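You operate a simulated robot arm through the tools that you are given. There is no shell and no other tool. Be economical: measure what you need, move in short steps, check, and stop when the job is done.

Carry out the task below with a simulated robot arm. There is one attempt and no reset: what you move stays moved.

JOB
Scoop coffee from the brown jar into the basket, to between its lines.
Fine: use the yellow scoop and lay it on the drainer; close jar and basket; hardly a crumb spilt. Where these are worked on the way, their far stop is far enough and under half their travel is too little: coffee basket.
Where things are to end (x, y in the base frame): yellow coffee scoop within 60 mm of [670, -250].

Only the result counts: the job must be done as asked and must still hold three seconds after the hand-in. Knocking over, shifting, dropping, spilling or breaking anything else fails it.

ROBOT AND FRAMES
A 7-joint arm with a two-finger parallel gripper, fixed in place. Base frame: the origin is at the foot of the arm, x ahead of it, y to its left, z up. Lengths are in mm, angles in degrees, forces in N, time in s.
With the tool pointing down near the work surface it reaches from about 320 to 740 mm from the base axis. Its first joint turns from -115.0 to 115.0 degrees. Payload 3.91 kg.
The tool frame sits at the grasp point between the pads (the TCP): z along the fingers, y along the line on which they close. The tips reach 30 mm beyond it. The gripper opens to 110 mm. The fingers are 20 mm wide and 10 mm thick; the gripper's body (48 by 112 mm) begins 55 mm behind the TCP.
Orientation is that of the tool frame in the base frame, as [roll, pitch, yaw] about the fixed x, y, z axes, in that order (R = Rz(yaw) Ry(pitch) Rx(roll)). With the fingers straight down and closing along the base's y, the tool's x points along the base's -x, its y along +y and its z along -z.

CONTROLS
- The arm moves only by the tool play_rows. Its argument "steps" is text: rows parted by semicolons, each of 7 numbers parted by spaces: the shift along the base's x, y, z in mm, then the turn, a rotation vector about the base's x, y, z in degrees, then the opening, from 0 (shut) to 1 (fully open). In form: dx dy dz wx wy wz jaw; .... A call has 1 to 10 rows; each row shifts and turns the commanded pose from where the row before left it. Rows are played at 5 a second. More than 50 mm and 8.6 degrees between two rows, or a gripper value outside its range, and nothing of the call is played. Where a pose cannot be reached the arm comes as near as it can. A force on the tool above 40 N (or 10 N above the force at the start of the call, whichever is more), or a blocked arm, ends the call early, and 0.2 s more pass. The fingers move at their own pace (about 108 mm/s each) and stop on an object; they squeeze with about 20 N. The grip force told is the motor's: it shows also when the fingers shut on nothing. Time passes only in rows, and 0.2 s behind the last, so rows that do not move let the fingers close. The reply holds the time, the measured pose of the TCP, the force on the tool along the base axes, the opening and the grip force, in the units named above and with some noise, with the torque about the TCP (base axes, N m) and any sound that the robot's microphone picked up.
- Cameras (640 x 400 px; columns grow to the right, rows downward): "scene" is fixed at [400.1, 650.7, 1718.1]; the picture's right is [-1.00, 0.07, 0.00], its down [0.03, 0.42, -0.90] and it looks along [-0.07, -0.90, -0.43] (base axes); focal length 359 px, centre (320, 200). "wrist" rides on the gripper at [72, 17, -103] in the tool frame; the picture's right is [-0.23, 0.97, 0.00], its down [-0.76, -0.18, -0.62] and it looks along [-0.61, -0.14, 0.78] (tool axes); focal length 222 px, centre (320, 200). There is no depth. A picture from a camera that has moved, and an enlarged one, comes with that camera's place and axes in the base frame and with its lens.
- get_image(camera): a new picture of that camera. It takes no simulated time.
- move_column(by): slides the trunk up (or, below 0, down) by that many mm; the arm rides with it, the base frame stays. It gives what a move gives, with no picture.
- inspect(camera, box): a new picture of the part [left, top, right, bottom] of that camera's present view, enlarged. It takes no simulated time.
- close_job(): hands the job in; it is judged then, once.

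Go step by step. Nothing tells you positions but the pictures and the camera data: compare them with the known pose of the tool, close in by small moves and look again before you grip or let go. The budget is 120 turns and 84 pictures, counting those below and the enlarged ones. Unless the task says otherwise, let go and move clear before handing in.

The tools are called after "Request:" as name(argument=value, ...) on one line, values as JSON. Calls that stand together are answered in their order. play_rows: Moves the arm, as the interface text tells. Its arguments: {"type":"object","properties":{"steps":{"type":"string"}},"required":["steps"]} The other tools are called the same way: move_column (by) slides the trunk up or down; get_image (camera) takes a picture; inspect (camera, box) takes an enlarged picture of a part of a camera's view; close_job () hands the job in.

At the start:

```text
time: 0.0
tool_pos: [96.1, -352.6, 1499.6]
tcp_rot: [179.9, 0.0, -179.9]
contact_force: [-0.2, -0.4, -0.1]
torque: [0.01, -0.03, -0.02]
finger_gap: 110.1
grip_force: 0.1
trunk travel left (down, up): [-875.0, 115.0]
```

scene: 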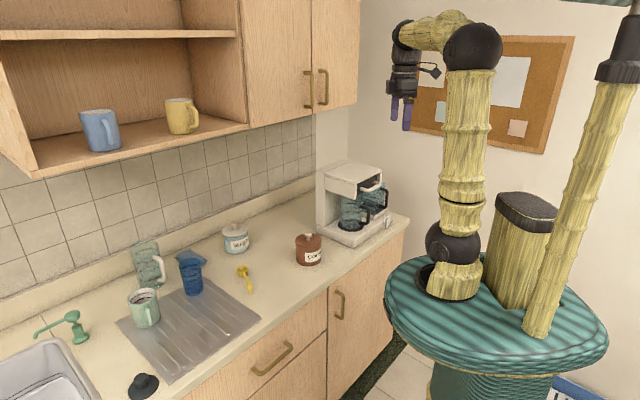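
wrist: 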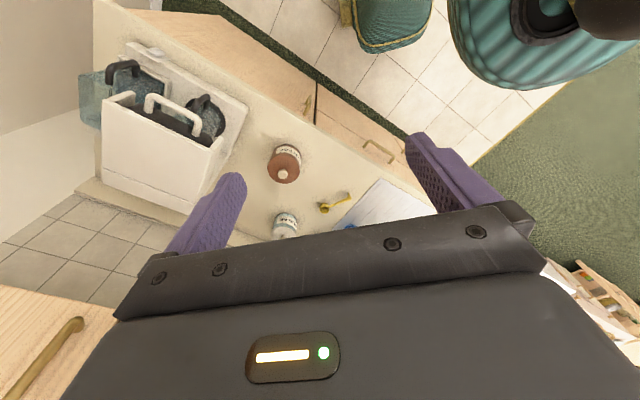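

I see a counter with a coffee machine, a brown jar, a white sugar jar, a yellow scoop and a drainer. I'll enlarge the key areas first.

Request:
inspect(camera="scene", box=[290, 140, 430, 280])

Request:
inspect(camera="scene", box=[100, 210, 340, 360])

Request:
inspect(camera="wrist", box=[70, 20, 390, 260])

```text
2.86 times, centred on (360, 210) of scene
camera zoom: at [400.1, 650.7, 1718.1], right [-1.0, 0.07, 0.0], down [0.03, 0.42, -0.9], along [-0.07, -0.9, -0.43], focal length 1025 px, centre (206, 171)
```

zoom: 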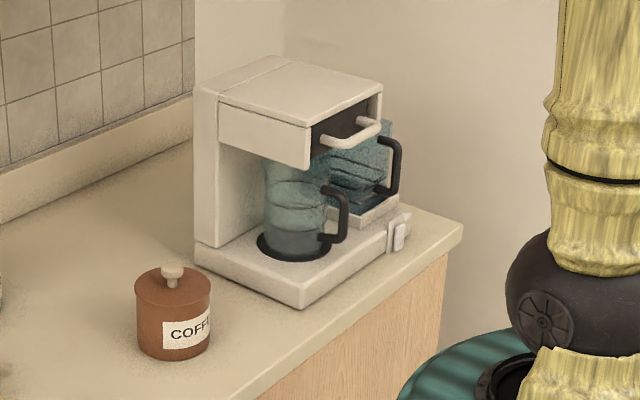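

```text
2.67 times, centred on (220, 285) of scene
camera zoom: at [400.1, 650.7, 1718.1], right [-1.0, 0.07, 0.0], down [0.03, 0.42, -0.9], along [-0.07, -0.9, -0.43], focal length 957 px, centre (587, -27)
```

zoom: 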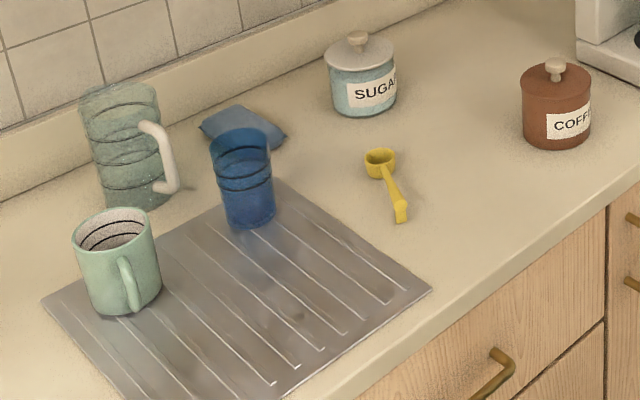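

```text
1.67 times, centred on (230, 140) of wrist
camera zoom: at [23.7, -335.9, 1604.1], right [0.23, 0.97, 0.0], down [0.76, -0.18, 0.62], along [0.61, -0.14, -0.78], focal length 370 px, centre (470, 300)
```

zoom: 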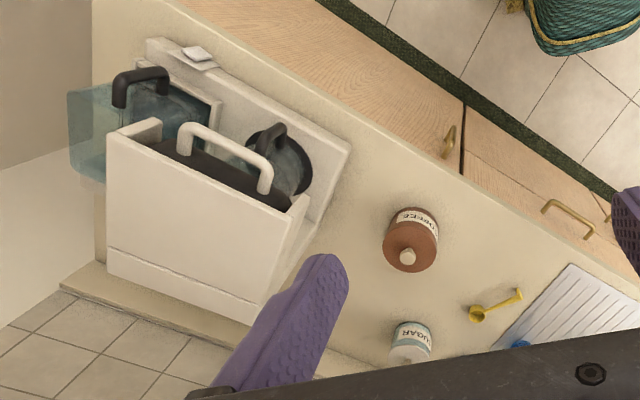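

Counter runs diagonally; the drawer handle is at about (94,-650,1150), jar (355,-510), scoop bowl (602,-454). I lower the trunk somewhat and look again.

Request:
move_column(by=-200)

Request:
play_rows(steps="0 0 0 0 0 -8 1;0 0 0 0 0 -8 1;0 0 0 0 0 -8 1;0 0 0 0 0 -8 1;0 0 0 0 0 -8 1;0 0 0 0 0 -5 1")

Request:
get_image(camera="wrist")

Request:
get_image(camera="scene")

```text
time: 2.2
tool_pos: [97.5, -353.1, 1298.7]
tcp_rot: [-180.0, 0.0, -180.0]
contact_force: [1.0, 0.2, 0.8]
torque: [-0.02, -0.01, 0.02]
finger_gap: 110.2
grip_force: 0.0
trunk travel left (down, up): [-675.0, 315.0]
```

```text
time: 3.6
tool_pos: [98.5, -354.4, 1298.0]
tcp_rot: [-180.0, 0.0, 134.8]
contact_force: [0.2, -0.2, -0.4]
torque: [-0.03, 0.04, 0.03]
finger_gap: 110.1
grip_force: 0.0
trunk travel left (down, up): [-675.0, 315.0]
```

```text
78 pictures are left
camera wrist: at [57.6, -290.1, 1402.2], right [0.85, 0.53, 0.0], down [0.41, -0.67, 0.62], along [0.33, -0.53, -0.78], focal length 222 px, centre (320, 200)
```

wrist: 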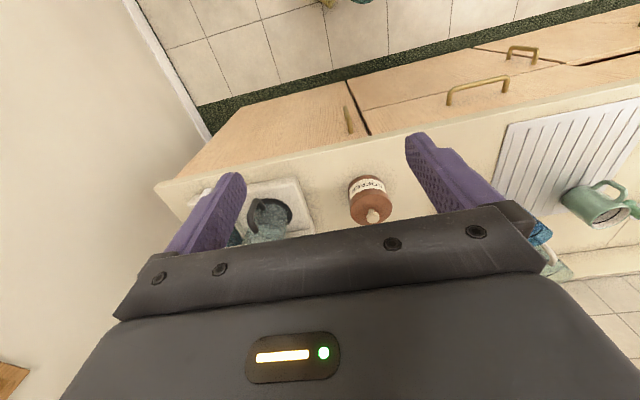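

```text
77 pictures are left
```

scene: 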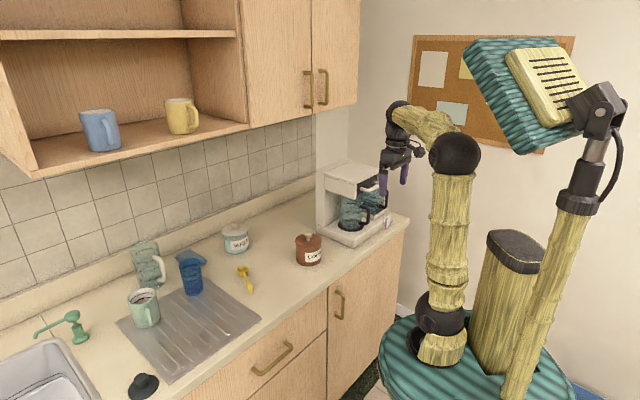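

The machine is hidden by the gripper in this view. I move above its front to see the basket.

Request:
play_rows(steps="-10 -40 0 0 0 3 1;-10 -40 0 0 0 3 1;-10 -40 0 0 0 3 1;-10 -40 0 0 0 3 1;-10 -40 0 0 0 1 1;-7 -40 0 0 0 0 1;0 0 0 0 0 0 1")

Request:
get_image(camera="wrist")

```text
time: 5.2
tool_pos: [45.3, -564.4, 1299.2]
tcp_rot: [179.7, 0.0, 148.0]
contact_force: [-0.1, -0.6, 0.0]
torque: [0.02, -0.01, 0.0]
finger_gap: 110.1
grip_force: 0.1
out of reach, approached as far as the arm can: row 6
trunk travel left (down, up): [-675.0, 315.0]
```

```text
76 pictures are left
camera wrist: at [-8.2, -512.4, 1403.9], right [0.71, 0.7, 0.0], down [0.55, -0.56, 0.62], along [0.44, -0.44, -0.78], focal length 222 px, centre (320, 200)
```

wrist: 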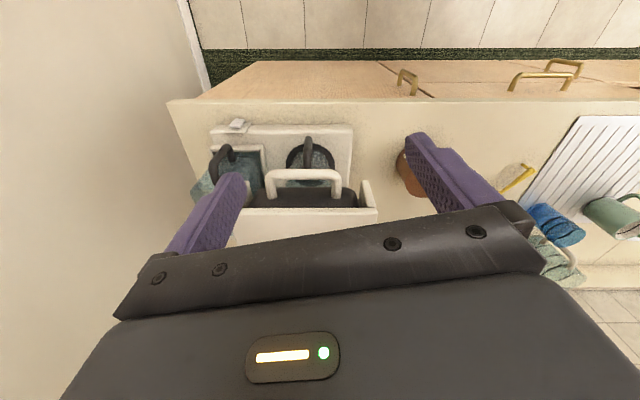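

Request:
inspect(camera="wrist", box=[170, 90, 410, 240])

Request:
inspect(camera="scene", box=[310, 150, 400, 206])

```text
2.67 times, centred on (290, 165) of wrist
camera zoom: at [-8.2, -512.4, 1403.9], right [0.71, 0.7, 0.0], down [0.55, -0.56, 0.62], along [0.44, -0.44, -0.78], focal length 592 px, centre (400, 293)
```

zoom: 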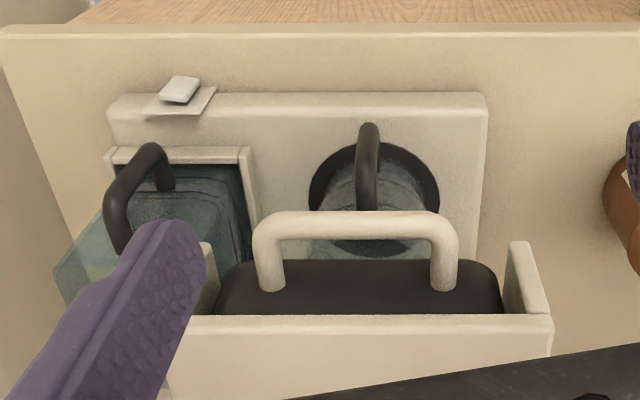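

```text
7.11 times, centred on (355, 178) of scene
camera zoom: at [400.1, 650.7, 1718.1], right [-1.0, 0.07, 0.0], down [0.03, 0.42, -0.9], along [-0.07, -0.9, -0.43], focal length 2552 px, centre (71, 356)
```

zoom: 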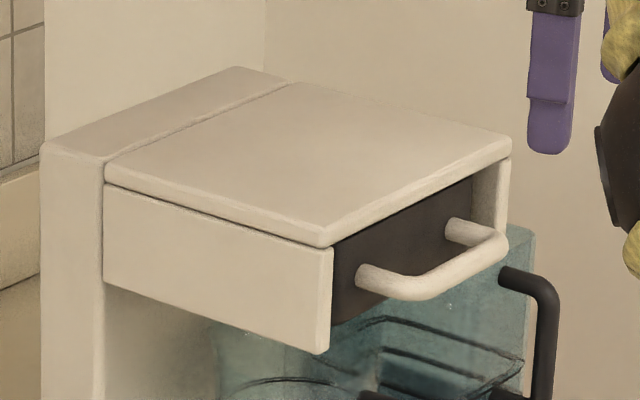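

The basket is a dark drawer under the machine's roof, with a white U bar centred at (86,-638,1150), pulling out along (-0.7,0.7). I'll take the bar with the tool horizontal and jaws closing vertically, so I back off and turn.

Request:
play_rows(steps="-5 20 0 0 0 8.5 1;-5 20 0 0 0 8.5 1;-5 20 0 0 0 8.5 1;-5 20 0 0 0 8.5 1;-5 10 0 0 0 8.5 1;-5 10 0 0 0 8.5 1;-5 10 0 0 0 8.5 1;-5 10 0 0 0 8.5 1;0 0 0 0 0 8.5 1;0 0 0 0 0 0.5 0.5")

Request:
play_rows(steps="0 0 0 -6 -6 0 0.5;0 0 0 -6 -6 0 0.5;0 0 0 -6 -6 0 0.5;0 0 0 -6 -6 0 0.5;0 0 0 -6 -6 0 0.5;0 0 0 -6 -6 0 0.5;0 0 0 -6 -6 0 0.5;0 0 0 -6 -6 0 0.5;0 0 0 -6 -6 0 0.5")

Request:
get_image(camera="scene")

```text
time: 7.4
tool_pos: [5.6, -443.4, 1296.7]
tcp_rot: [180.0, 0.0, -135.0]
contact_force: [0.4, 0.6, -0.6]
torque: [-0.01, 0.01, 0.03]
finger_gap: 54.9
grip_force: 0.0
trunk travel left (down, up): [-675.0, 315.0]
```

```text
time: 9.4
tool_pos: [68.1, -497.4, 1463.8]
tcp_rot: [-104.3, 0.8, -135.2]
contact_force: [-0.5, 0.4, 0.2]
torque: [-0.02, 0.0, -0.01]
finger_gap: 55.1
grip_force: 0.0
out of reach, approached as far as the arm can: row 6, 7, 8, 9
trunk travel left (down, up): [-675.0, 315.0]
```

```text
73 pictures are left
```

scene: 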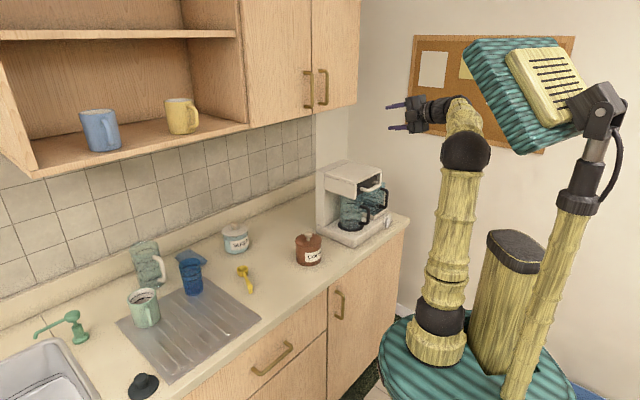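

The elbow needs the trunk lower for a level tool. I lower it by 310 so the tool is at bar height.

Request:
move_column(by=-310)

Request:
play_rows(steps="0 0 0 -5 -5 0 0.5;0 0 0 -5 -5 0 0.5")

Request:
get_image(camera="wrist")

```text
time: 12.4
tool_pos: [69.5, -497.1, 1152.9]
tcp_rot: [-104.4, 0.8, -135.1]
contact_force: [-0.2, 0.5, 0.5]
torque: [0.01, -0.01, -0.02]
finger_gap: 54.9
grip_force: 0.1
trunk travel left (down, up): [-365.0, 625.0]
```

```text
time: 13.1
tool_pos: [72.3, -516.0, 1224.8]
tcp_rot: [-90.9, 1.2, -135.0]
contact_force: [0.0, -0.3, 0.2]
torque: [0.0, 0.01, 0.03]
finger_gap: 54.9
grip_force: 0.0
out of reach, approached as far as the arm can: row 1, 2
trunk travel left (down, up): [-365.0, 625.0]
```

```text
72 pictures are left
camera wrist: at [-53.5, -492.7, 1209.1], right [0.16, 0.18, -0.97], down [0.1, 0.97, 0.2], along [0.98, -0.13, 0.14], focal length 222 px, centre (320, 200)
```

wrist: 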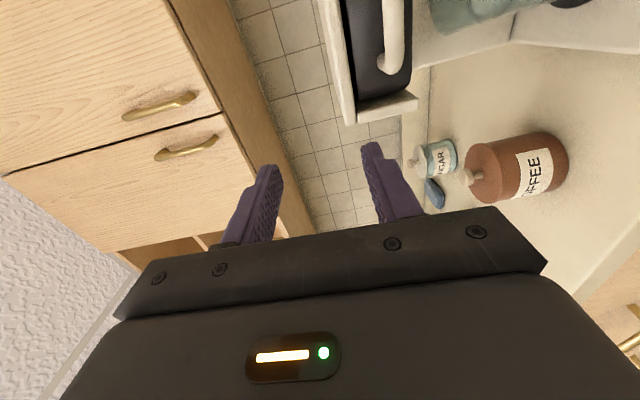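

Tool is level now. I move sideways to face the bar and see what height results.

Request:
play_rows(steps="-9 -27 0 0 0 0 0.5;-9 -27 0 0 0 0 0.5;-10 -26 0 0 0 0 0.5;0 0 0 0 0 0 0.5")

```text
time: 14.1
tool_pos: [44.5, -595.1, 1224.3]
tcp_rot: [-90.3, 0.6, -135.0]
contact_force: [0.8, -0.4, 0.4]
torque: [-0.02, -0.02, 0.01]
finger_gap: 54.9
grip_force: 0.0
trunk travel left (down, up): [-365.0, 625.0]
```

Request:
play_rows(steps="0 0 -25 0 0 0 0.5;0 0 -25 0 0 0 0.5;0 0 -24 0 0 0 0.5;0 0 0 0 0 0 0.5")

Request:
get_image(camera="wrist")

Request:
inspect(camera="scene", box=[310, 130, 450, 220])

```text
time: 15.1
tool_pos: [32.5, -605.9, 1175.9]
tcp_rot: [-90.9, 4.0, -135.0]
contact_force: [0.1, -0.1, 0.5]
torque: [0.0, 0.0, -0.01]
finger_gap: 55.1
grip_force: 0.0
out of reach, approached as far as the arm can: row 2, 3
trunk travel left (down, up): [-365.0, 625.0]
```

```text
71 pictures are left
camera wrist: at [-91.9, -582.0, 1156.5], right [0.2, 0.22, -0.96], down [0.09, 0.97, 0.24], along [0.98, -0.13, 0.17], focal length 222 px, centre (320, 200)
```

wrist: 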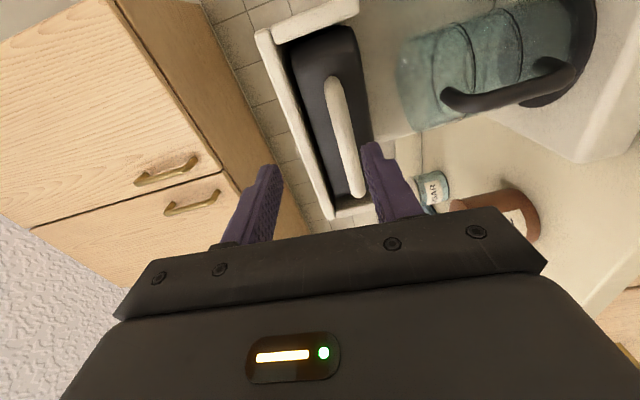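

```text
4.44 times, centred on (380, 175) of scene
camera zoom: at [400.1, 650.7, 1718.1], right [-1.0, 0.07, 0.0], down [0.03, 0.42, -0.9], along [-0.07, -0.9, -0.43], focal length 1595 px, centre (53, 311)
```

zoom: 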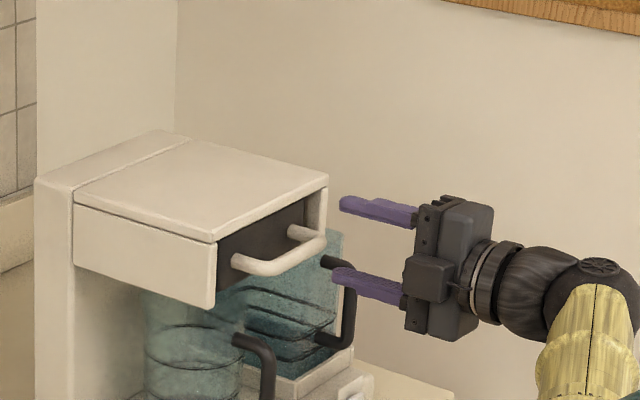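

The bar is in front of the jaws but the arm can't go lower here. I raise and back off slightly, lower the trunk, and re-aim beside the carafe handle.

Request:
play_rows(steps="0 20 25 0 0 0 0.4;0 20 25 0 0 0 0.4;0 20 20 0 0 0 0.4;0 0 0 0 0 0 0.32")

Request:
move_column(by=-80)

```text
time: 16.1
tool_pos: [33.4, -543.4, 1247.2]
tcp_rot: [-90.9, 3.9, -135.1]
contact_force: [0.2, -0.1, -0.5]
torque: [0.01, -0.02, 0.0]
finger_gap: 34.9
grip_force: 0.0
trunk travel left (down, up): [-365.0, 625.0]
```

```text
time: 17.2
tool_pos: [32.0, -546.0, 1166.5]
tcp_rot: [-90.9, 4.0, -135.2]
contact_force: [-0.3, -0.6, -0.6]
torque: [-0.03, -0.01, -0.03]
finger_gap: 35.3
grip_force: 0.1
trunk travel left (down, up): [-285.0, 705.0]
```

Request:
play_rows(steps="14 -18 -8 -1.4 1.4 0 0.32;15 -18 -7 -1.4 1.4 0 0.32;0 0 0 0 0 0 0.32")

Request:
get_image(camera="wrist")

Request:
inspect(camera="scene", box=[310, 130, 450, 220])

```text
time: 18.0
tool_pos: [62.9, -581.0, 1151.5]
tcp_rot: [-90.9, 0.0, -135.2]
contact_force: [-0.9, -0.3, 0.2]
torque: [0.0, 0.0, 0.02]
finger_gap: 35.2
grip_force: 0.0
trunk travel left (down, up): [-285.0, 705.0]
```

```text
69 pictures are left
camera wrist: at [-63.3, -557.8, 1137.2], right [0.15, 0.17, -0.97], down [0.1, 0.98, 0.19], along [0.98, -0.13, 0.13], focal length 222 px, centre (320, 200)
```

wrist: 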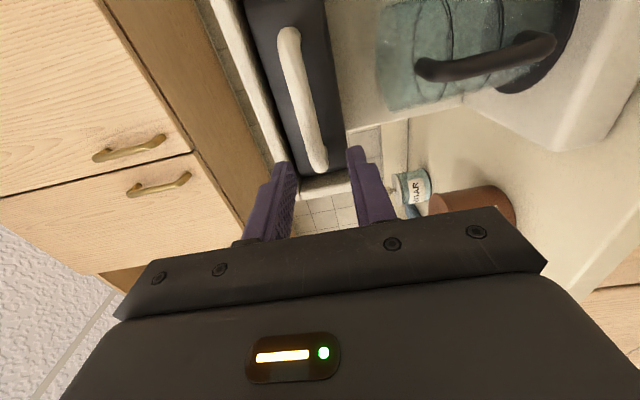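

```text
4.44 times, centred on (380, 175) of scene
camera zoom: at [400.1, 650.7, 1718.1], right [-1.0, 0.07, 0.0], down [0.03, 0.42, -0.9], along [-0.07, -0.9, -0.43], focal length 1595 px, centre (53, 311)
```

zoom: 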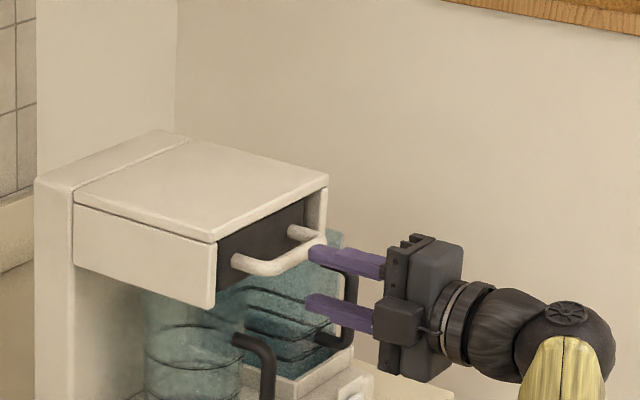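

Request:
play_rows(steps="10 -10 4 0 0 0 0.32;10 -10 0 0 0 0 0.32;10 -10 0 0 0 0 0.32;0 0 0 0 0 0 0.32")

Request:
inspect(camera="wrist", box=[200, 0, 440, 220])

Request:
inspect(camera="scene", box=[340, 160, 420, 210])

```text
time: 19.0
tool_pos: [92.7, -609.9, 1154.9]
tcp_rot: [-90.9, 0.1, -135.1]
contact_force: [-0.7, 0.5, 0.2]
torque: [-0.02, -0.01, 0.0]
finger_gap: 35.2
grip_force: 0.1
trunk travel left (down, up): [-285.0, 705.0]
```

```text
1.82 times, centred on (320, 110) of wrist
camera zoom: at [-33.2, -587.6, 1140.5], right [0.15, 0.17, -0.97], down [0.1, 0.98, 0.19], along [0.98, -0.13, 0.13], focal length 404 px, centre (320, 364)
```

zoom: 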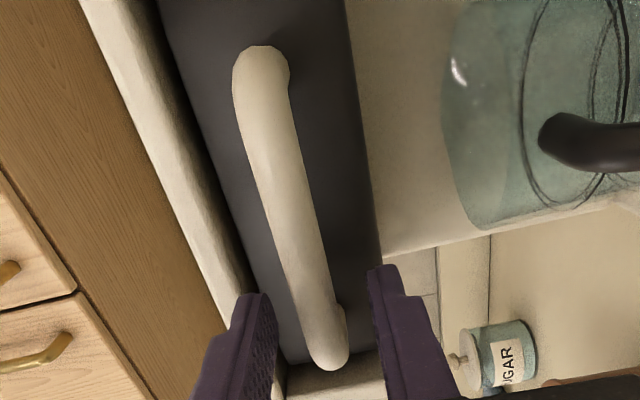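

```text
8.00 times, centred on (380, 185) of scene
camera zoom: at [400.1, 650.7, 1718.1], right [-1.0, 0.07, 0.0], down [0.03, 0.42, -0.9], along [-0.07, -0.9, -0.43], focal length 2871 px, centre (-160, 320)
```

zoom: 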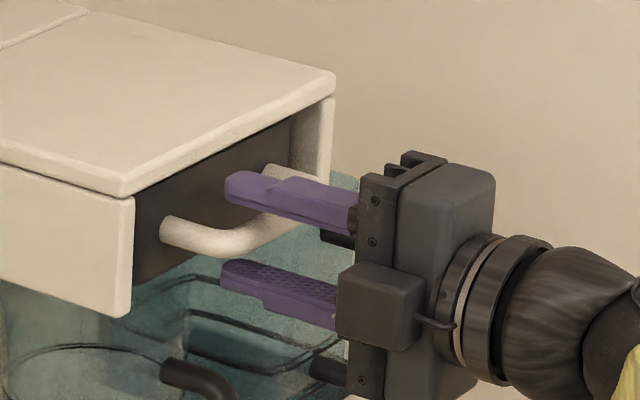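

The jaws straddle the bar near its end; I shift 10 mm along the bar, then close.

Request:
play_rows(steps="-5 -10 0 0 0 0 0.32;0 0 0 0 0 0 0.1;0 0 0 0 0 0 0;0 0 0 0 0 0 0")

Request:
inspect(camera="wrist", box=[200, 0, 440, 220])

```text
time: 20.0
tool_pos: [87.4, -620.6, 1155.8]
tcp_rot: [-90.9, 0.2, -135.1]
contact_force: [-1.5, -1.3, -1.6]
torque: [-0.07, 0.08, -0.58]
finger_gap: 13.4
grip_force: 45.0
trunk travel left (down, up): [-285.0, 705.0]
```

```text
1.82 times, centred on (320, 110) of wrist
camera zoom: at [-38.3, -598.5, 1140.6], right [0.15, 0.17, -0.97], down [0.1, 0.98, 0.19], along [0.98, -0.13, 0.13], focal length 404 px, centre (320, 364)
```

zoom: 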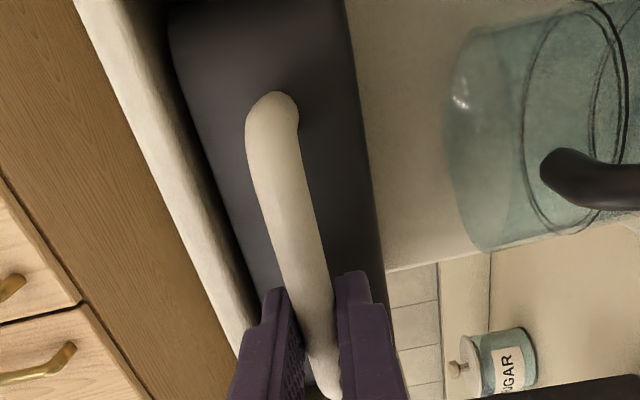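

Bar is gripped (13.4 mm). Now I pull it outward.

Request:
play_rows(steps="-7 7 0 0 0 0 0;-7 7 0 0 0 0 0;-7 7 0 0 0 0 0;-7 7 0 0 0 0 0;-7 7 0 0 0 0 0;-7 7 0 0 0 0 0;0 0 0 0 0 0 0")

Request:
inspect(camera="scene", box=[310, 130, 450, 220])

```text
time: 21.6
tool_pos: [45.7, -579.7, 1155.4]
tcp_rot: [-91.0, 0.2, -135.0]
contact_force: [1.3, 2.0, -13.0]
torque: [0.05, 0.18, -0.33]
finger_gap: 13.5
grip_force: 45.2
trunk travel left (down, up): [-285.0, 705.0]
```

```text
4.44 times, centred on (380, 175) of scene
camera zoom: at [400.1, 650.7, 1718.1], right [-1.0, 0.07, 0.0], down [0.03, 0.42, -0.9], along [-0.07, -0.9, -0.43], focal length 1595 px, centre (53, 311)
```

zoom: 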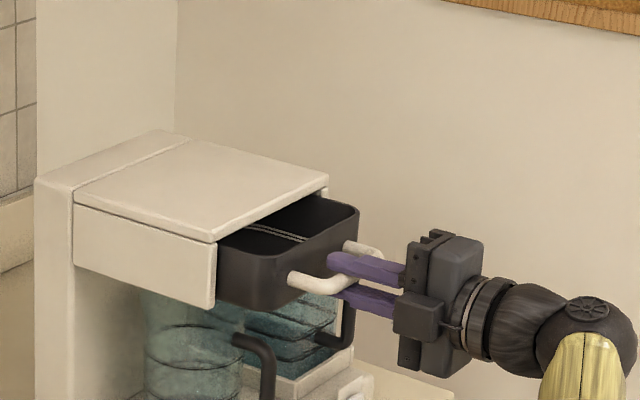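

Request:
play_rows(steps="-7 7 -1 0 0 0 0;-7 7 0 0 0 0 0;-7 7 0 0 0 0 0;-7 7 0 0 0 0 0;-7 7 0 0 0 0 0;-7 7 0 0 0 0 0;0 0 0 0 0 0 0")

Request:
inspect(camera="scene", box=[310, 130, 450, 220])

```text
time: 23.2
tool_pos: [2.4, -535.8, 1154.5]
tcp_rot: [-90.7, -0.1, -135.0]
contact_force: [-2.7, -2.7, 4.6]
torque: [0.03, -0.1, 1.01]
finger_gap: 13.7
grip_force: 44.7
trunk travel left (down, up): [-285.0, 705.0]
```

```text
4.44 times, centred on (380, 175) of scene
camera zoom: at [400.1, 650.7, 1718.1], right [-1.0, 0.07, 0.0], down [0.03, 0.42, -0.9], along [-0.07, -0.9, -0.43], focal length 1595 px, centre (53, 311)
```

zoom: 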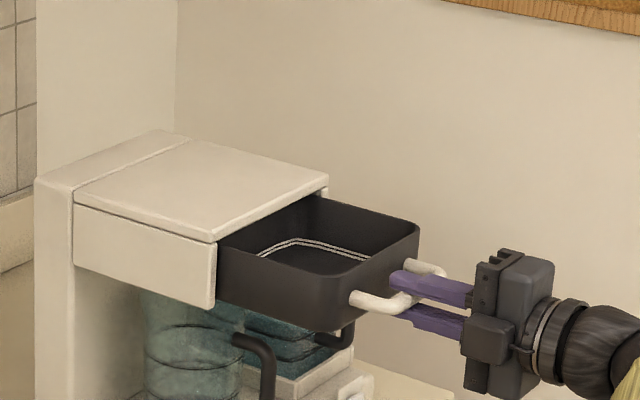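

Request:
play_rows(steps="-7 7 0 0 0 0 0;-7 7 0 0 0 0 0;-7 7 0 0 0 0 0;-7 7 0 0 0 0 0;0 0 0 0 0 0 0")

Request:
inspect(camera="scene", box=[310, 130, 450, 220])

```text
time: 24.4
tool_pos: [-26.3, -506.8, 1155.1]
tcp_rot: [-91.1, 0.2, -135.2]
contact_force: [-0.3, 0.1, -0.1]
torque: [-0.02, 0.0, 0.01]
finger_gap: 0.0
grip_force: 37.5
trunk travel left (down, up): [-285.0, 705.0]
```

```text
4.44 times, centred on (380, 175) of scene
camera zoom: at [400.1, 650.7, 1718.1], right [-1.0, 0.07, 0.0], down [0.03, 0.42, -0.9], along [-0.07, -0.9, -0.43], focal length 1595 px, centre (53, 311)
```

zoom: 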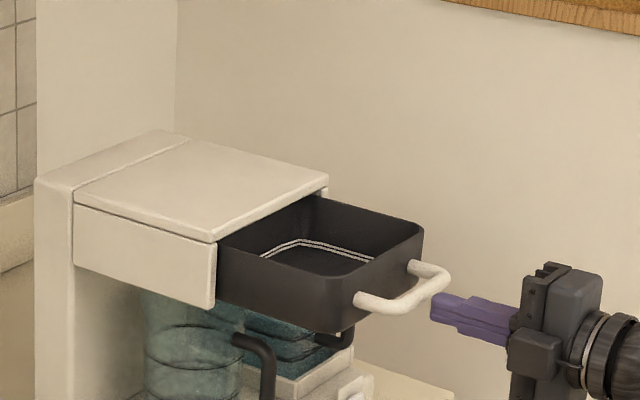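

The basket reached its far stop and the jaws slipped off it; it's fully open. Now I back off, point the tool down and head toward the jar.

Request:
play_rows(steps="-15 15 10 0 0 0 0;-10 25 20 0 0 0 0.3;0 30 20 5 5 0 0.5;10 30 20 6 6 0 0.5;20 20 20 6 6 0 0.5;20 10 10 6 6 0 0.5;30 0 0 6 6 0 0.5;30 0 0 6 6 0 0.5;30 0 0 6 6 0 0.5;30 0 0 6 6 0 0.5")

Request:
play_rows(steps="20 0 0 6 6 0 0.5;20 0 0 6 6 0 0.5;20 0 0 5 5 0 0.5;0 0 0 0 0 0 0.5")

Request:
get_image(camera="wrist")

```text
time: 26.6
tool_pos: [107.3, -384.3, 1170.6]
tcp_rot: [-143.3, 1.1, -135.1]
contact_force: [0.0, 0.4, -0.1]
torque: [-0.03, 0.04, 0.02]
finger_gap: 54.9
grip_force: 0.0
out of reach, approached as far as the arm can: row 5, 6, 7, 8, 9, 10
trunk travel left (down, up): [-285.0, 705.0]
```

```text
time: 27.6
tool_pos: [167.4, -345.5, 1134.7]
tcp_rot: [-157.7, 0.9, -135.5]
contact_force: [0.3, -0.5, 1.0]
torque: [-0.01, 0.0, 0.0]
finger_gap: 55.1
grip_force: 0.1
out of reach, approached as far as the arm can: row 1, 2, 3
trunk travel left (down, up): [-285.0, 705.0]
```

```text
61 pictures are left
camera wrist: at [75.5, -357.4, 1223.9], right [-0.47, 0.81, -0.37], down [0.48, 0.58, 0.66], along [0.74, 0.13, -0.66], focal length 222 px, centre (320, 200)
```

wrist: 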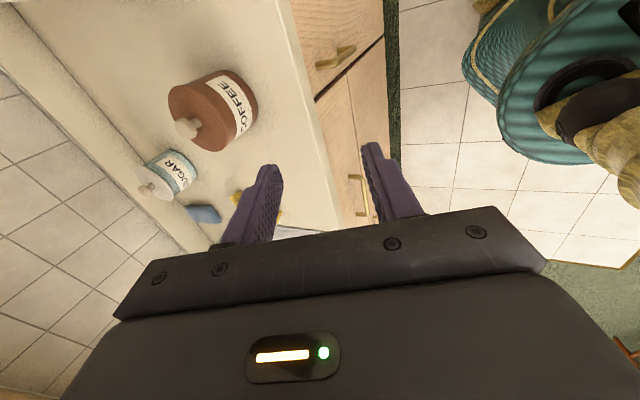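

Request:
play_rows(steps="20 -20 0 5 5 0 0.5;20 -20 0 5 5 0 0.5;20 -15 0 5 5 0 0.5;20 -10 0 0.8 0.8 0 0.5;0 0 0 0 0 0 0.5")

Request:
get_image(camera="wrist")

```text
time: 28.8
tool_pos: [208.7, -337.4, 1038.6]
tcp_rot: [-179.8, 0.7, -135.8]
contact_force: [-0.3, -0.5, -0.7]
torque: [0.03, 0.0, 0.0]
finger_gap: 54.8
grip_force: 0.0
out of reach, approached as far as the arm can: row 1, 2, 3, 4
trunk travel left (down, up): [-285.0, 705.0]
```

```text
60 pictures are left
camera wrist: at [142.7, -376.3, 1142.0], right [-0.52, 0.86, 0.0], down [0.66, 0.4, 0.63], along [0.54, 0.33, -0.77], focal length 222 px, centre (320, 200)
```

wrist: 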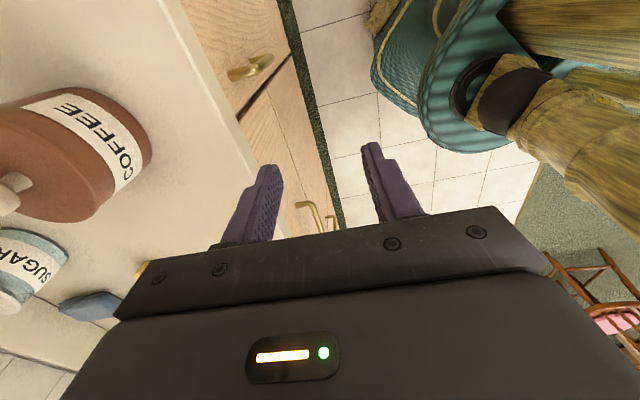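

Request:
move_column(by=150)

Request:
play_rows(steps="10 0 0 0 0 -8.5 0.5;10 0 0 0 0 -8.5 0.5;10 0 0 0 0 -8.5 0.5;10 0 0 0 0 -8.5 0.5;10 0 0 0 0 -8.5 0.5;0 0 0 0 0 -8.5 0.5;0 0 0 0 0 -8.5 0.5;0 0 0 0 0 -8.5 0.5;0 0 0 0 0 -8.5 0.5;0 0 0 0 0 -8.5 0.5")

Request:
get_image(camera="wrist")

```text
time: 30.6
tool_pos: [208.0, -337.5, 1188.4]
tcp_rot: [-179.7, 0.7, -135.7]
contact_force: [0.0, -0.1, 0.0]
torque: [0.01, 0.0, 0.0]
finger_gap: 55.2
grip_force: 0.1
trunk travel left (down, up): [-435.0, 555.0]
```

```text
time: 32.8
tool_pos: [258.0, -337.4, 1185.0]
tcp_rot: [-179.8, 0.7, 139.0]
contact_force: [0.6, 0.9, -0.5]
torque: [0.02, 0.01, 0.0]
finger_gap: 55.1
grip_force: 0.0
out of reach, approached as far as the arm can: row 4
trunk travel left (down, up): [-435.0, 555.0]
```

```text
59 pictures are left
camera wrist: at [212.6, -275.0, 1288.8], right [0.81, 0.59, 0.0], down [0.46, -0.63, 0.63], along [0.37, -0.51, -0.77], focal length 222 px, centre (320, 200)
```

wrist: 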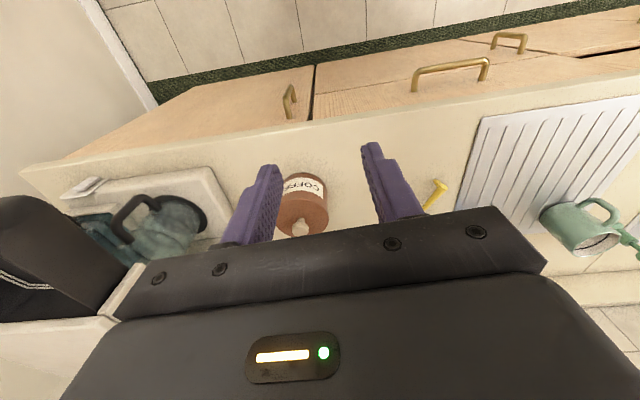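

Knob is at about (352,-531,1012). I move above it, short of it, to refine.

Request:
play_rows(steps="10 -25 -15 0 0 0 0.5;10 -25 -15 0 0 0 0.5;10 -25 -15 0 0 0 0.5;10 -20 -15 0 0 0 0.5;10 -20 -15 0 0 0 0.5;10 -20 -10 0 0 0 0.5;0 0 0 0 0 0 0.5")

Request:
get_image(camera="wrist")

```text
time: 34.4
tool_pos: [316.8, -472.7, 1099.4]
tcp_rot: [-179.7, 0.8, 139.3]
contact_force: [-0.2, -0.4, -0.4]
torque: [0.0, -0.02, 0.0]
finger_gap: 55.2
grip_force: 0.2
trunk travel left (down, up): [-435.0, 555.0]
```

```text
58 pictures are left
camera wrist: at [271.5, -409.3, 1202.3], right [0.81, 0.59, 0.0], down [0.46, -0.62, 0.63], along [0.37, -0.51, -0.77], focal length 222 px, centre (320, 200)
```

wrist: 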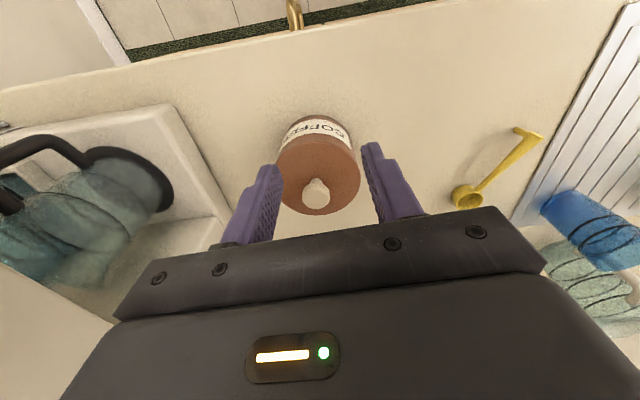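

Request:
play_rows(steps="12 -19 -10 0 0 0 0.5;12 -18 -15 0 0 0 0.5;11 -18 -15 0 0 0 0.5;0 0 0 0 0 0 0.5")

Request:
inspect(camera="wrist", box=[200, 50, 440, 260])

Request:
inspect(camera="scene", box=[270, 190, 350, 280])

```text
time: 35.4
tool_pos: [339.4, -501.9, 1059.6]
tcp_rot: [-179.8, 0.8, 139.3]
contact_force: [0.6, -0.9, 0.9]
torque: [0.01, 0.03, 0.0]
finger_gap: 54.9
grip_force: 0.1
out of reach, approached as far as the arm can: row 1, 2, 3
trunk travel left (down, up): [-435.0, 555.0]
```

```text
1.90 times, centred on (320, 155) of wrist
camera zoom: at [293.0, -439.3, 1162.2], right [0.81, 0.59, 0.0], down [0.46, -0.62, 0.63], along [0.37, -0.51, -0.77], focal length 423 px, centre (320, 286)
```

zoom: 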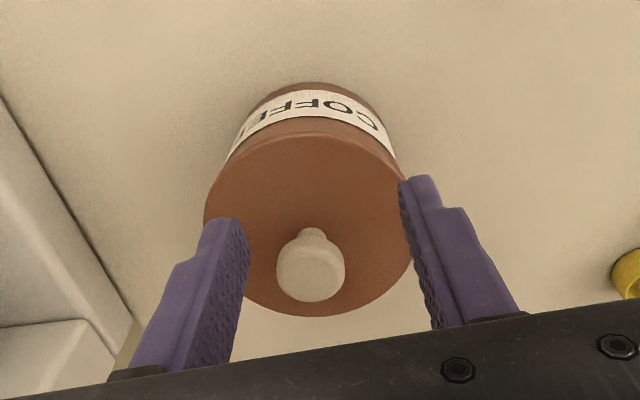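

```text
4.44 times, centred on (310, 235) of scene
camera zoom: at [400.1, 650.7, 1718.1], right [-1.0, 0.07, 0.0], down [0.03, 0.42, -0.9], along [-0.07, -0.9, -0.43], focal length 1595 px, centre (364, 44)
```

zoom: 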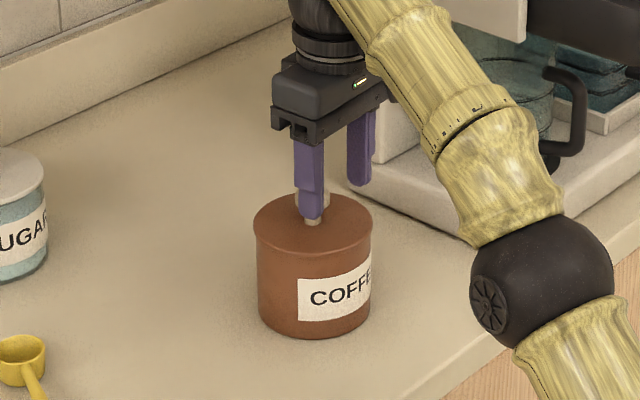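

Reach is limited at this trunk height. I raise the tool, lower the trunk by 130, and come back.

Request:
play_rows(steps="-15 20 25 0 0 0 0.5;-10 15 30 0 0 0 0.5;0 0 30 0 0 0 0.5;0 0 30 0 0 0 0.5;0 0 0 0 0 0 0.5")

Request:
move_column(by=-110)

```text
time: 36.6
tool_pos: [298.4, -435.7, 1130.2]
tcp_rot: [-179.8, 0.7, 139.3]
contact_force: [0.2, -0.3, -0.9]
torque: [-0.01, -0.03, -0.03]
finger_gap: 55.2
grip_force: 0.0
out of reach, approached as far as the arm can: row 2, 3, 4
trunk travel left (down, up): [-435.0, 555.0]
```

```text
time: 38.0
tool_pos: [299.3, -436.2, 1022.8]
tcp_rot: [-179.7, 0.8, 139.3]
contact_force: [0.4, -0.2, -0.5]
torque: [-0.02, 0.03, -0.01]
finger_gap: 54.8
grip_force: 0.0
trunk travel left (down, up): [-325.0, 665.0]
```

Actually reach is limited from above, so the trunk must go up, not down. I raise it by 210.

Request:
move_column(by=210)

Request:
play_rows(steps="10 -17 -30 0 0 0 0.5;10 -17 -30 0 0 0 0.5;10 -17 -30 0 0 0 0.5;10 -16 -30 0 0 0 0.5;10 -15 -25 0 0 0 0.5;7 -15 -20 0 0 0 0.5;0 0 0 0 0 0 0.5")

Request:
inspect(camera="wrist", box=[200, 50, 440, 260])

Request:
inspect(camera="scene", box=[270, 190, 350, 280])

```text
time: 40.2
tool_pos: [299.8, -436.0, 1232.2]
tcp_rot: [-179.7, 0.7, 139.3]
contact_force: [-0.6, -0.1, 1.0]
torque: [-0.03, 0.01, 0.02]
finger_gap: 54.9
grip_force: 0.0
trunk travel left (down, up): [-535.0, 455.0]
```

```text
time: 41.8
tool_pos: [356.2, -533.5, 1068.0]
tcp_rot: [-179.6, 0.8, 139.3]
contact_force: [-0.5, 0.0, -0.3]
torque: [0.03, 0.01, 0.0]
finger_gap: 55.1
grip_force: 0.1
trunk travel left (down, up): [-535.0, 455.0]
```

```text
1.90 times, centred on (320, 155) of wrist
camera zoom: at [310.3, -471.2, 1170.4], right [0.81, 0.59, 0.0], down [0.46, -0.62, 0.63], along [0.37, -0.51, -0.77], focal length 423 px, centre (320, 286)
```

zoom: 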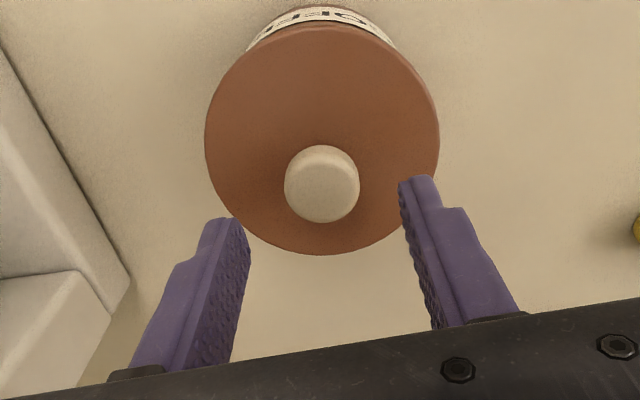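

```text
4.44 times, centred on (310, 235) of scene
camera zoom: at [400.1, 650.7, 1718.1], right [-1.0, 0.07, 0.0], down [0.03, 0.42, -0.9], along [-0.07, -0.9, -0.43], focal length 1595 px, centre (364, 44)
```

zoom: 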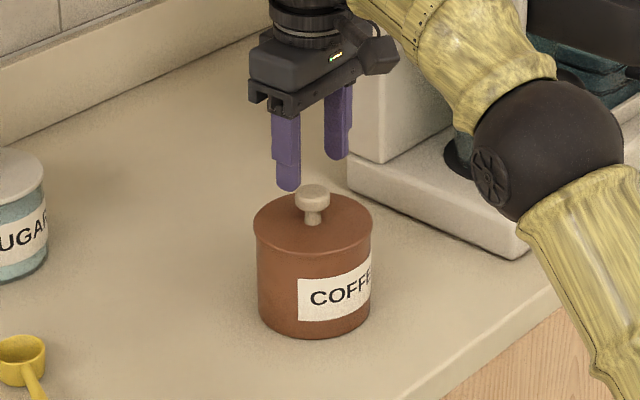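

Aligned over the knob. I descend to 1021 and grip.

Request:
play_rows(steps="0 0 -16 0 0 0 0.5;0 0 -16 0 0 0 0.5;0 0 -15 0 0 0 0.5;0 0 0 0 0 0 0.2;0 0 0 0 0 0 0.1;0 0 0 0 0 0 0.1;0 0 0 0 0 0 0.1")

Request:
inspect(camera="scene", box=[270, 190, 350, 280])

```text
time: 43.4
tool_pos: [355.2, -532.2, 1020.6]
tcp_rot: [-179.7, 1.0, 139.2]
contact_force: [-1.0, -3.7, 7.7]
torque: [0.05, -0.11, 0.01]
finger_gap: 28.8
grip_force: 19.9
trunk travel left (down, up): [-535.0, 455.0]
```

```text
4.44 times, centred on (310, 235) of scene
camera zoom: at [400.1, 650.7, 1718.1], right [-1.0, 0.07, 0.0], down [0.03, 0.42, -0.9], along [-0.07, -0.9, -0.43], focal length 1595 px, centre (364, 44)
```

zoom: 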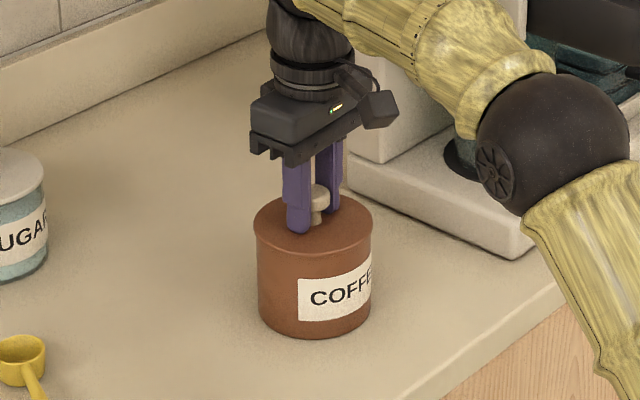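

Request:
play_rows(steps="0 0 10 0 0 0 0.1;0 0 20 0 0 0 0.1;0 0 25 0 0 0 0.1;0 0 25 0 0 0 0.1;0 0 0 0 0 0 0.1")

Request:
inspect(camera="scene", box=[270, 180, 350, 280])

```text
time: 44.6
tool_pos: [356.6, -531.3, 1101.6]
tcp_rot: [-179.8, 0.8, 139.3]
contact_force: [-0.7, 0.1, 0.0]
torque: [0.01, -0.03, -0.01]
finger_gap: 29.0
grip_force: 19.7
trunk travel left (down, up): [-535.0, 455.0]
heard: snap
```

```text
4.00 times, centred on (310, 230) of scene
camera zoom: at [400.1, 650.7, 1718.1], right [-1.0, 0.07, 0.0], down [0.03, 0.42, -0.9], along [-0.07, -0.9, -0.43], focal length 1435 px, centre (360, 80)
```

zoom: 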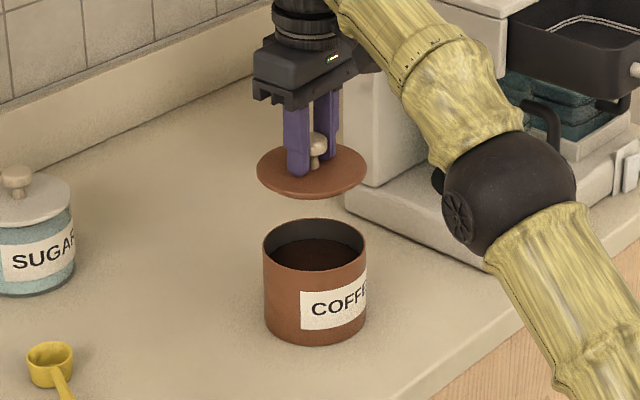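

The lid came off with a snap; coffee sits about 20 mm below the rim. I set the lid down at about (430,-390).

Request:
play_rows(steps="12 25 0 0 0 0 0.1;13 25 0 0 0 0 0.1;13 25 0 0 0 0 0.1;12 25 -20 0 0 0 0.1;12 22 -20 0 0 0 0.1;12 19 -20 0 0 0 0.1;0 0 -25 0 0 0 0.1;0 0 -25 0 0 0 0.1;0 0 -20 0 0 0 0.1;0 0 0 0 0 0 0.1")

Request:
inspect(camera="scene", box=[220, 190, 350, 320])

```text
time: 46.8
tool_pos: [430.5, -389.9, 968.7]
tcp_rot: [-179.7, 0.8, 139.3]
contact_force: [-0.3, 0.3, -0.7]
torque: [-0.06, -0.01, -0.01]
finger_gap: 28.9
grip_force: 20.3
trunk travel left (down, up): [-535.0, 455.0]
```

```text
3.08 times, centred on (285, 255) of scene
camera zoom: at [400.1, 650.7, 1718.1], right [-1.0, 0.07, 0.0], down [0.03, 0.42, -0.9], along [-0.07, -0.9, -0.43], focal length 1104 px, centre (428, 31)
```

zoom: 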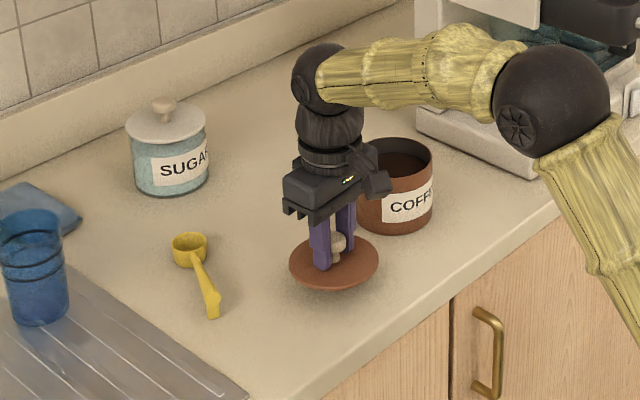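

Request:
play_rows(steps="0 0 -6 0 0 0 0.1;0 0 -5 0 0 0 0.1;0 0 -4 0 0 0 0.1;0 0 -3 0 0 0 0.1;0 0 -3 0 0 0 0.1;0 0 -3 0 0 0 0.1;0 0 -3 0 0 0 0.1;0 0 0 0 0 0 0.1")

```text
time: 48.6
tool_pos: [429.5, -390.5, 941.7]
tcp_rot: [-179.6, 1.0, 139.2]
contact_force: [0.9, -0.7, 5.9]
torque: [0.16, -0.08, -0.02]
finger_gap: 28.6
grip_force: 19.6
trunk travel left (down, up): [-535.0, 455.0]
```

Touching the counter. I release and rise.

Request:
play_rows(steps="0 0 0 0 0 0 0.2;0 0 0 0 0 0 0.45;0 0 0 0 0 0 0.5;0 0 20 0 0 0 0.5;0 0 30 0 0 0 0.5;20 -10 30 0 0 0 0.5;30 -10 0 0 0 0 0.5;30 0 0 0 0 0 0.5;0 0 0 0 0 0 0.5")

Request:
get_image(camera="wrist")

Request:
inspect(camera="scene", box=[220, 230, 320, 310])

```text
time: 50.6
tool_pos: [509.0, -412.2, 1022.7]
tcp_rot: [-179.7, 0.8, 139.3]
contact_force: [0.4, -0.3, -0.7]
torque: [0.03, 0.01, -0.02]
finger_gap: 55.0
grip_force: 0.0
trunk travel left (down, up): [-535.0, 455.0]
```

```text
50 pictures are left
camera wrist: at [463.8, -350.1, 1124.4], right [0.81, 0.59, 0.0], down [0.46, -0.62, 0.63], along [0.37, -0.51, -0.77], focal length 222 px, centre (320, 200)
```

wrist: 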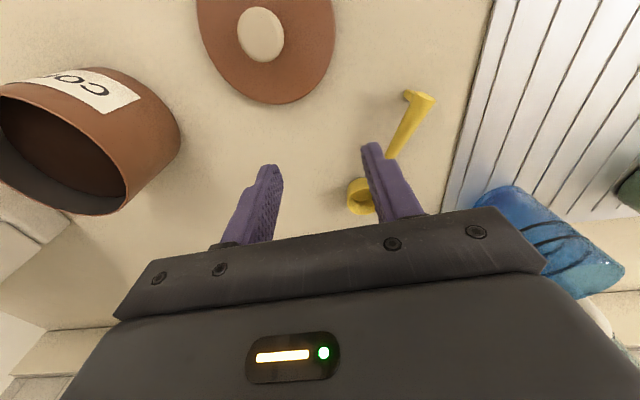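

```text
5.00 times, centred on (270, 270) of scene
camera zoom: at [400.1, 650.7, 1718.1], right [-1.0, 0.07, 0.0], down [0.03, 0.42, -0.9], along [-0.07, -0.9, -0.43], focal length 1794 px, centre (570, -150)
```

zoom: 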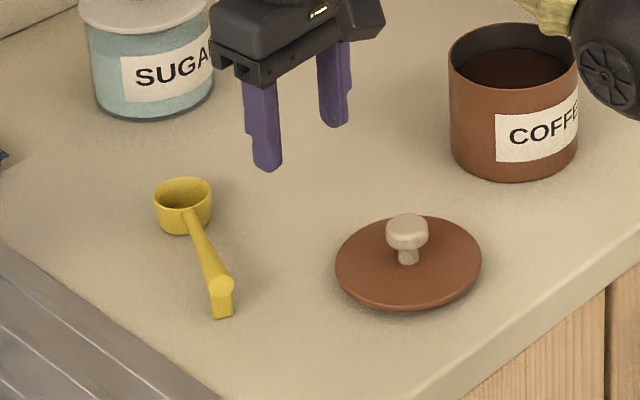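

The scoop's bowl centre is near (595,-447), its handle end at (559,-339), rim about z 930, heading 108°. I turn the gripper (camera on the bowl side) to pinch the handle across.

Request:
play_rows(steps="0 0 20 0 0 8.5 0.5;0 0 20 0 0 8.5 0.5;0 0 0 0 0 8.5 0.5;0 0 0 0 0 8.5 0.5;0 0 0 0 0 8.5 0.5;0 0 0 0 0 8.5 0.5;0 0 0 0 0 8.5 0.5;0 0 0 0 0 8.5 0.5;0 0 0 0 0 8.5 0.5;0 0 0 0 0 8.5 0.4")

Request:
play_rows(steps="10 6 0 0 0 8.5 0.4;10 6 0 0 0 8.5 0.4;10 6 0 0 0 8.5 0.4;10 6 0 0 0 8.5 0.4;10 6 0 0 0 8.5 0.4;10 6 0 0 0 8.5 0.4;2 0 0 0 0 8.5 0.4;0 0 0 0 0 4.6 0.3;0 0 0 0 0 0 0.3")

Request:
get_image(camera="wrist")

```text
time: 52.8
tool_pos: [508.5, -412.0, 1061.9]
tcp_rot: [-179.7, 0.9, -135.6]
contact_force: [0.5, -1.3, 0.1]
torque: [-0.02, -0.01, -0.01]
finger_gap: 44.0
grip_force: 0.0
trunk travel left (down, up): [-535.0, 455.0]
```

```text
time: 54.8
tool_pos: [567.7, -371.9, 1059.3]
tcp_rot: [-179.7, 0.8, -71.5]
contact_force: [-0.1, -0.5, 0.4]
torque: [0.02, 0.02, -0.01]
finger_gap: 32.8
grip_force: 0.1
out of reach, approached as far as the arm can: row 6
trunk travel left (down, up): [-535.0, 455.0]
```

```text
48 pictures are left
camera wrist: at [573.8, -446.8, 1162.7], right [-1.0, -0.09, 0.0], down [-0.07, 0.77, 0.64], along [-0.06, 0.63, -0.77], focal length 222 px, centre (320, 200)
```

wrist: 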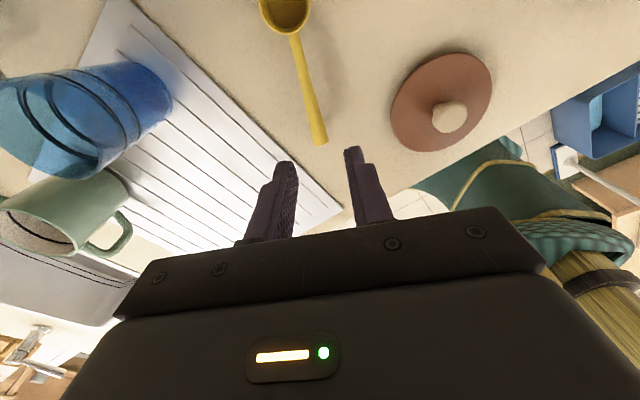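

Request:
play_rows(steps="2 0 -20 -7.84 -2.82 0 0.3;2 -1 -20 -7.84 -2.82 0 0.3;2 -1 -20 -7.84 -2.82 0 0.3;1 0 -24 0 0 1.3 0.3;0 0 0 0 0 0 0.3")

Request:
get_image(camera="wrist")

Request:
inspect(camera="scene", box=[210, 220, 310, 310])

```text
time: 56.0
tool_pos: [574.5, -375.4, 976.6]
tcp_rot: [-179.1, -24.2, -70.4]
contact_force: [-0.2, 0.0, 0.7]
torque: [0.03, 0.02, 0.01]
finger_gap: 33.1
grip_force: 0.0
trunk travel left (down, up): [-535.0, 455.0]
```

```text
47 pictures are left
camera wrist: at [564.5, -403.6, 1100.6], right [-0.98, -0.14, -0.11], down [-0.16, 0.95, 0.26], along [0.07, 0.27, -0.96], focal length 222 px, centre (320, 200)
```

wrist: 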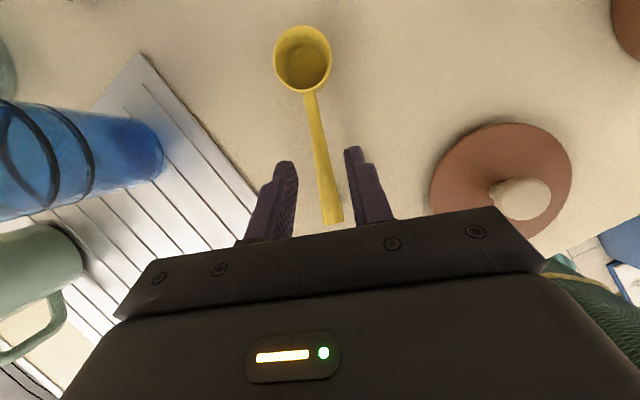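

```text
4.44 times, centred on (260, 265) of scene
camera zoom: at [400.1, 650.7, 1718.1], right [-1.0, 0.07, 0.0], down [0.03, 0.42, -0.9], along [-0.07, -0.9, -0.43], focal length 1595 px, centre (587, -89)
```

zoom: 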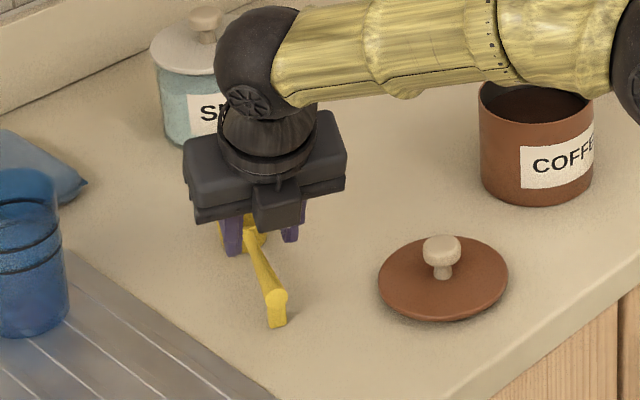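

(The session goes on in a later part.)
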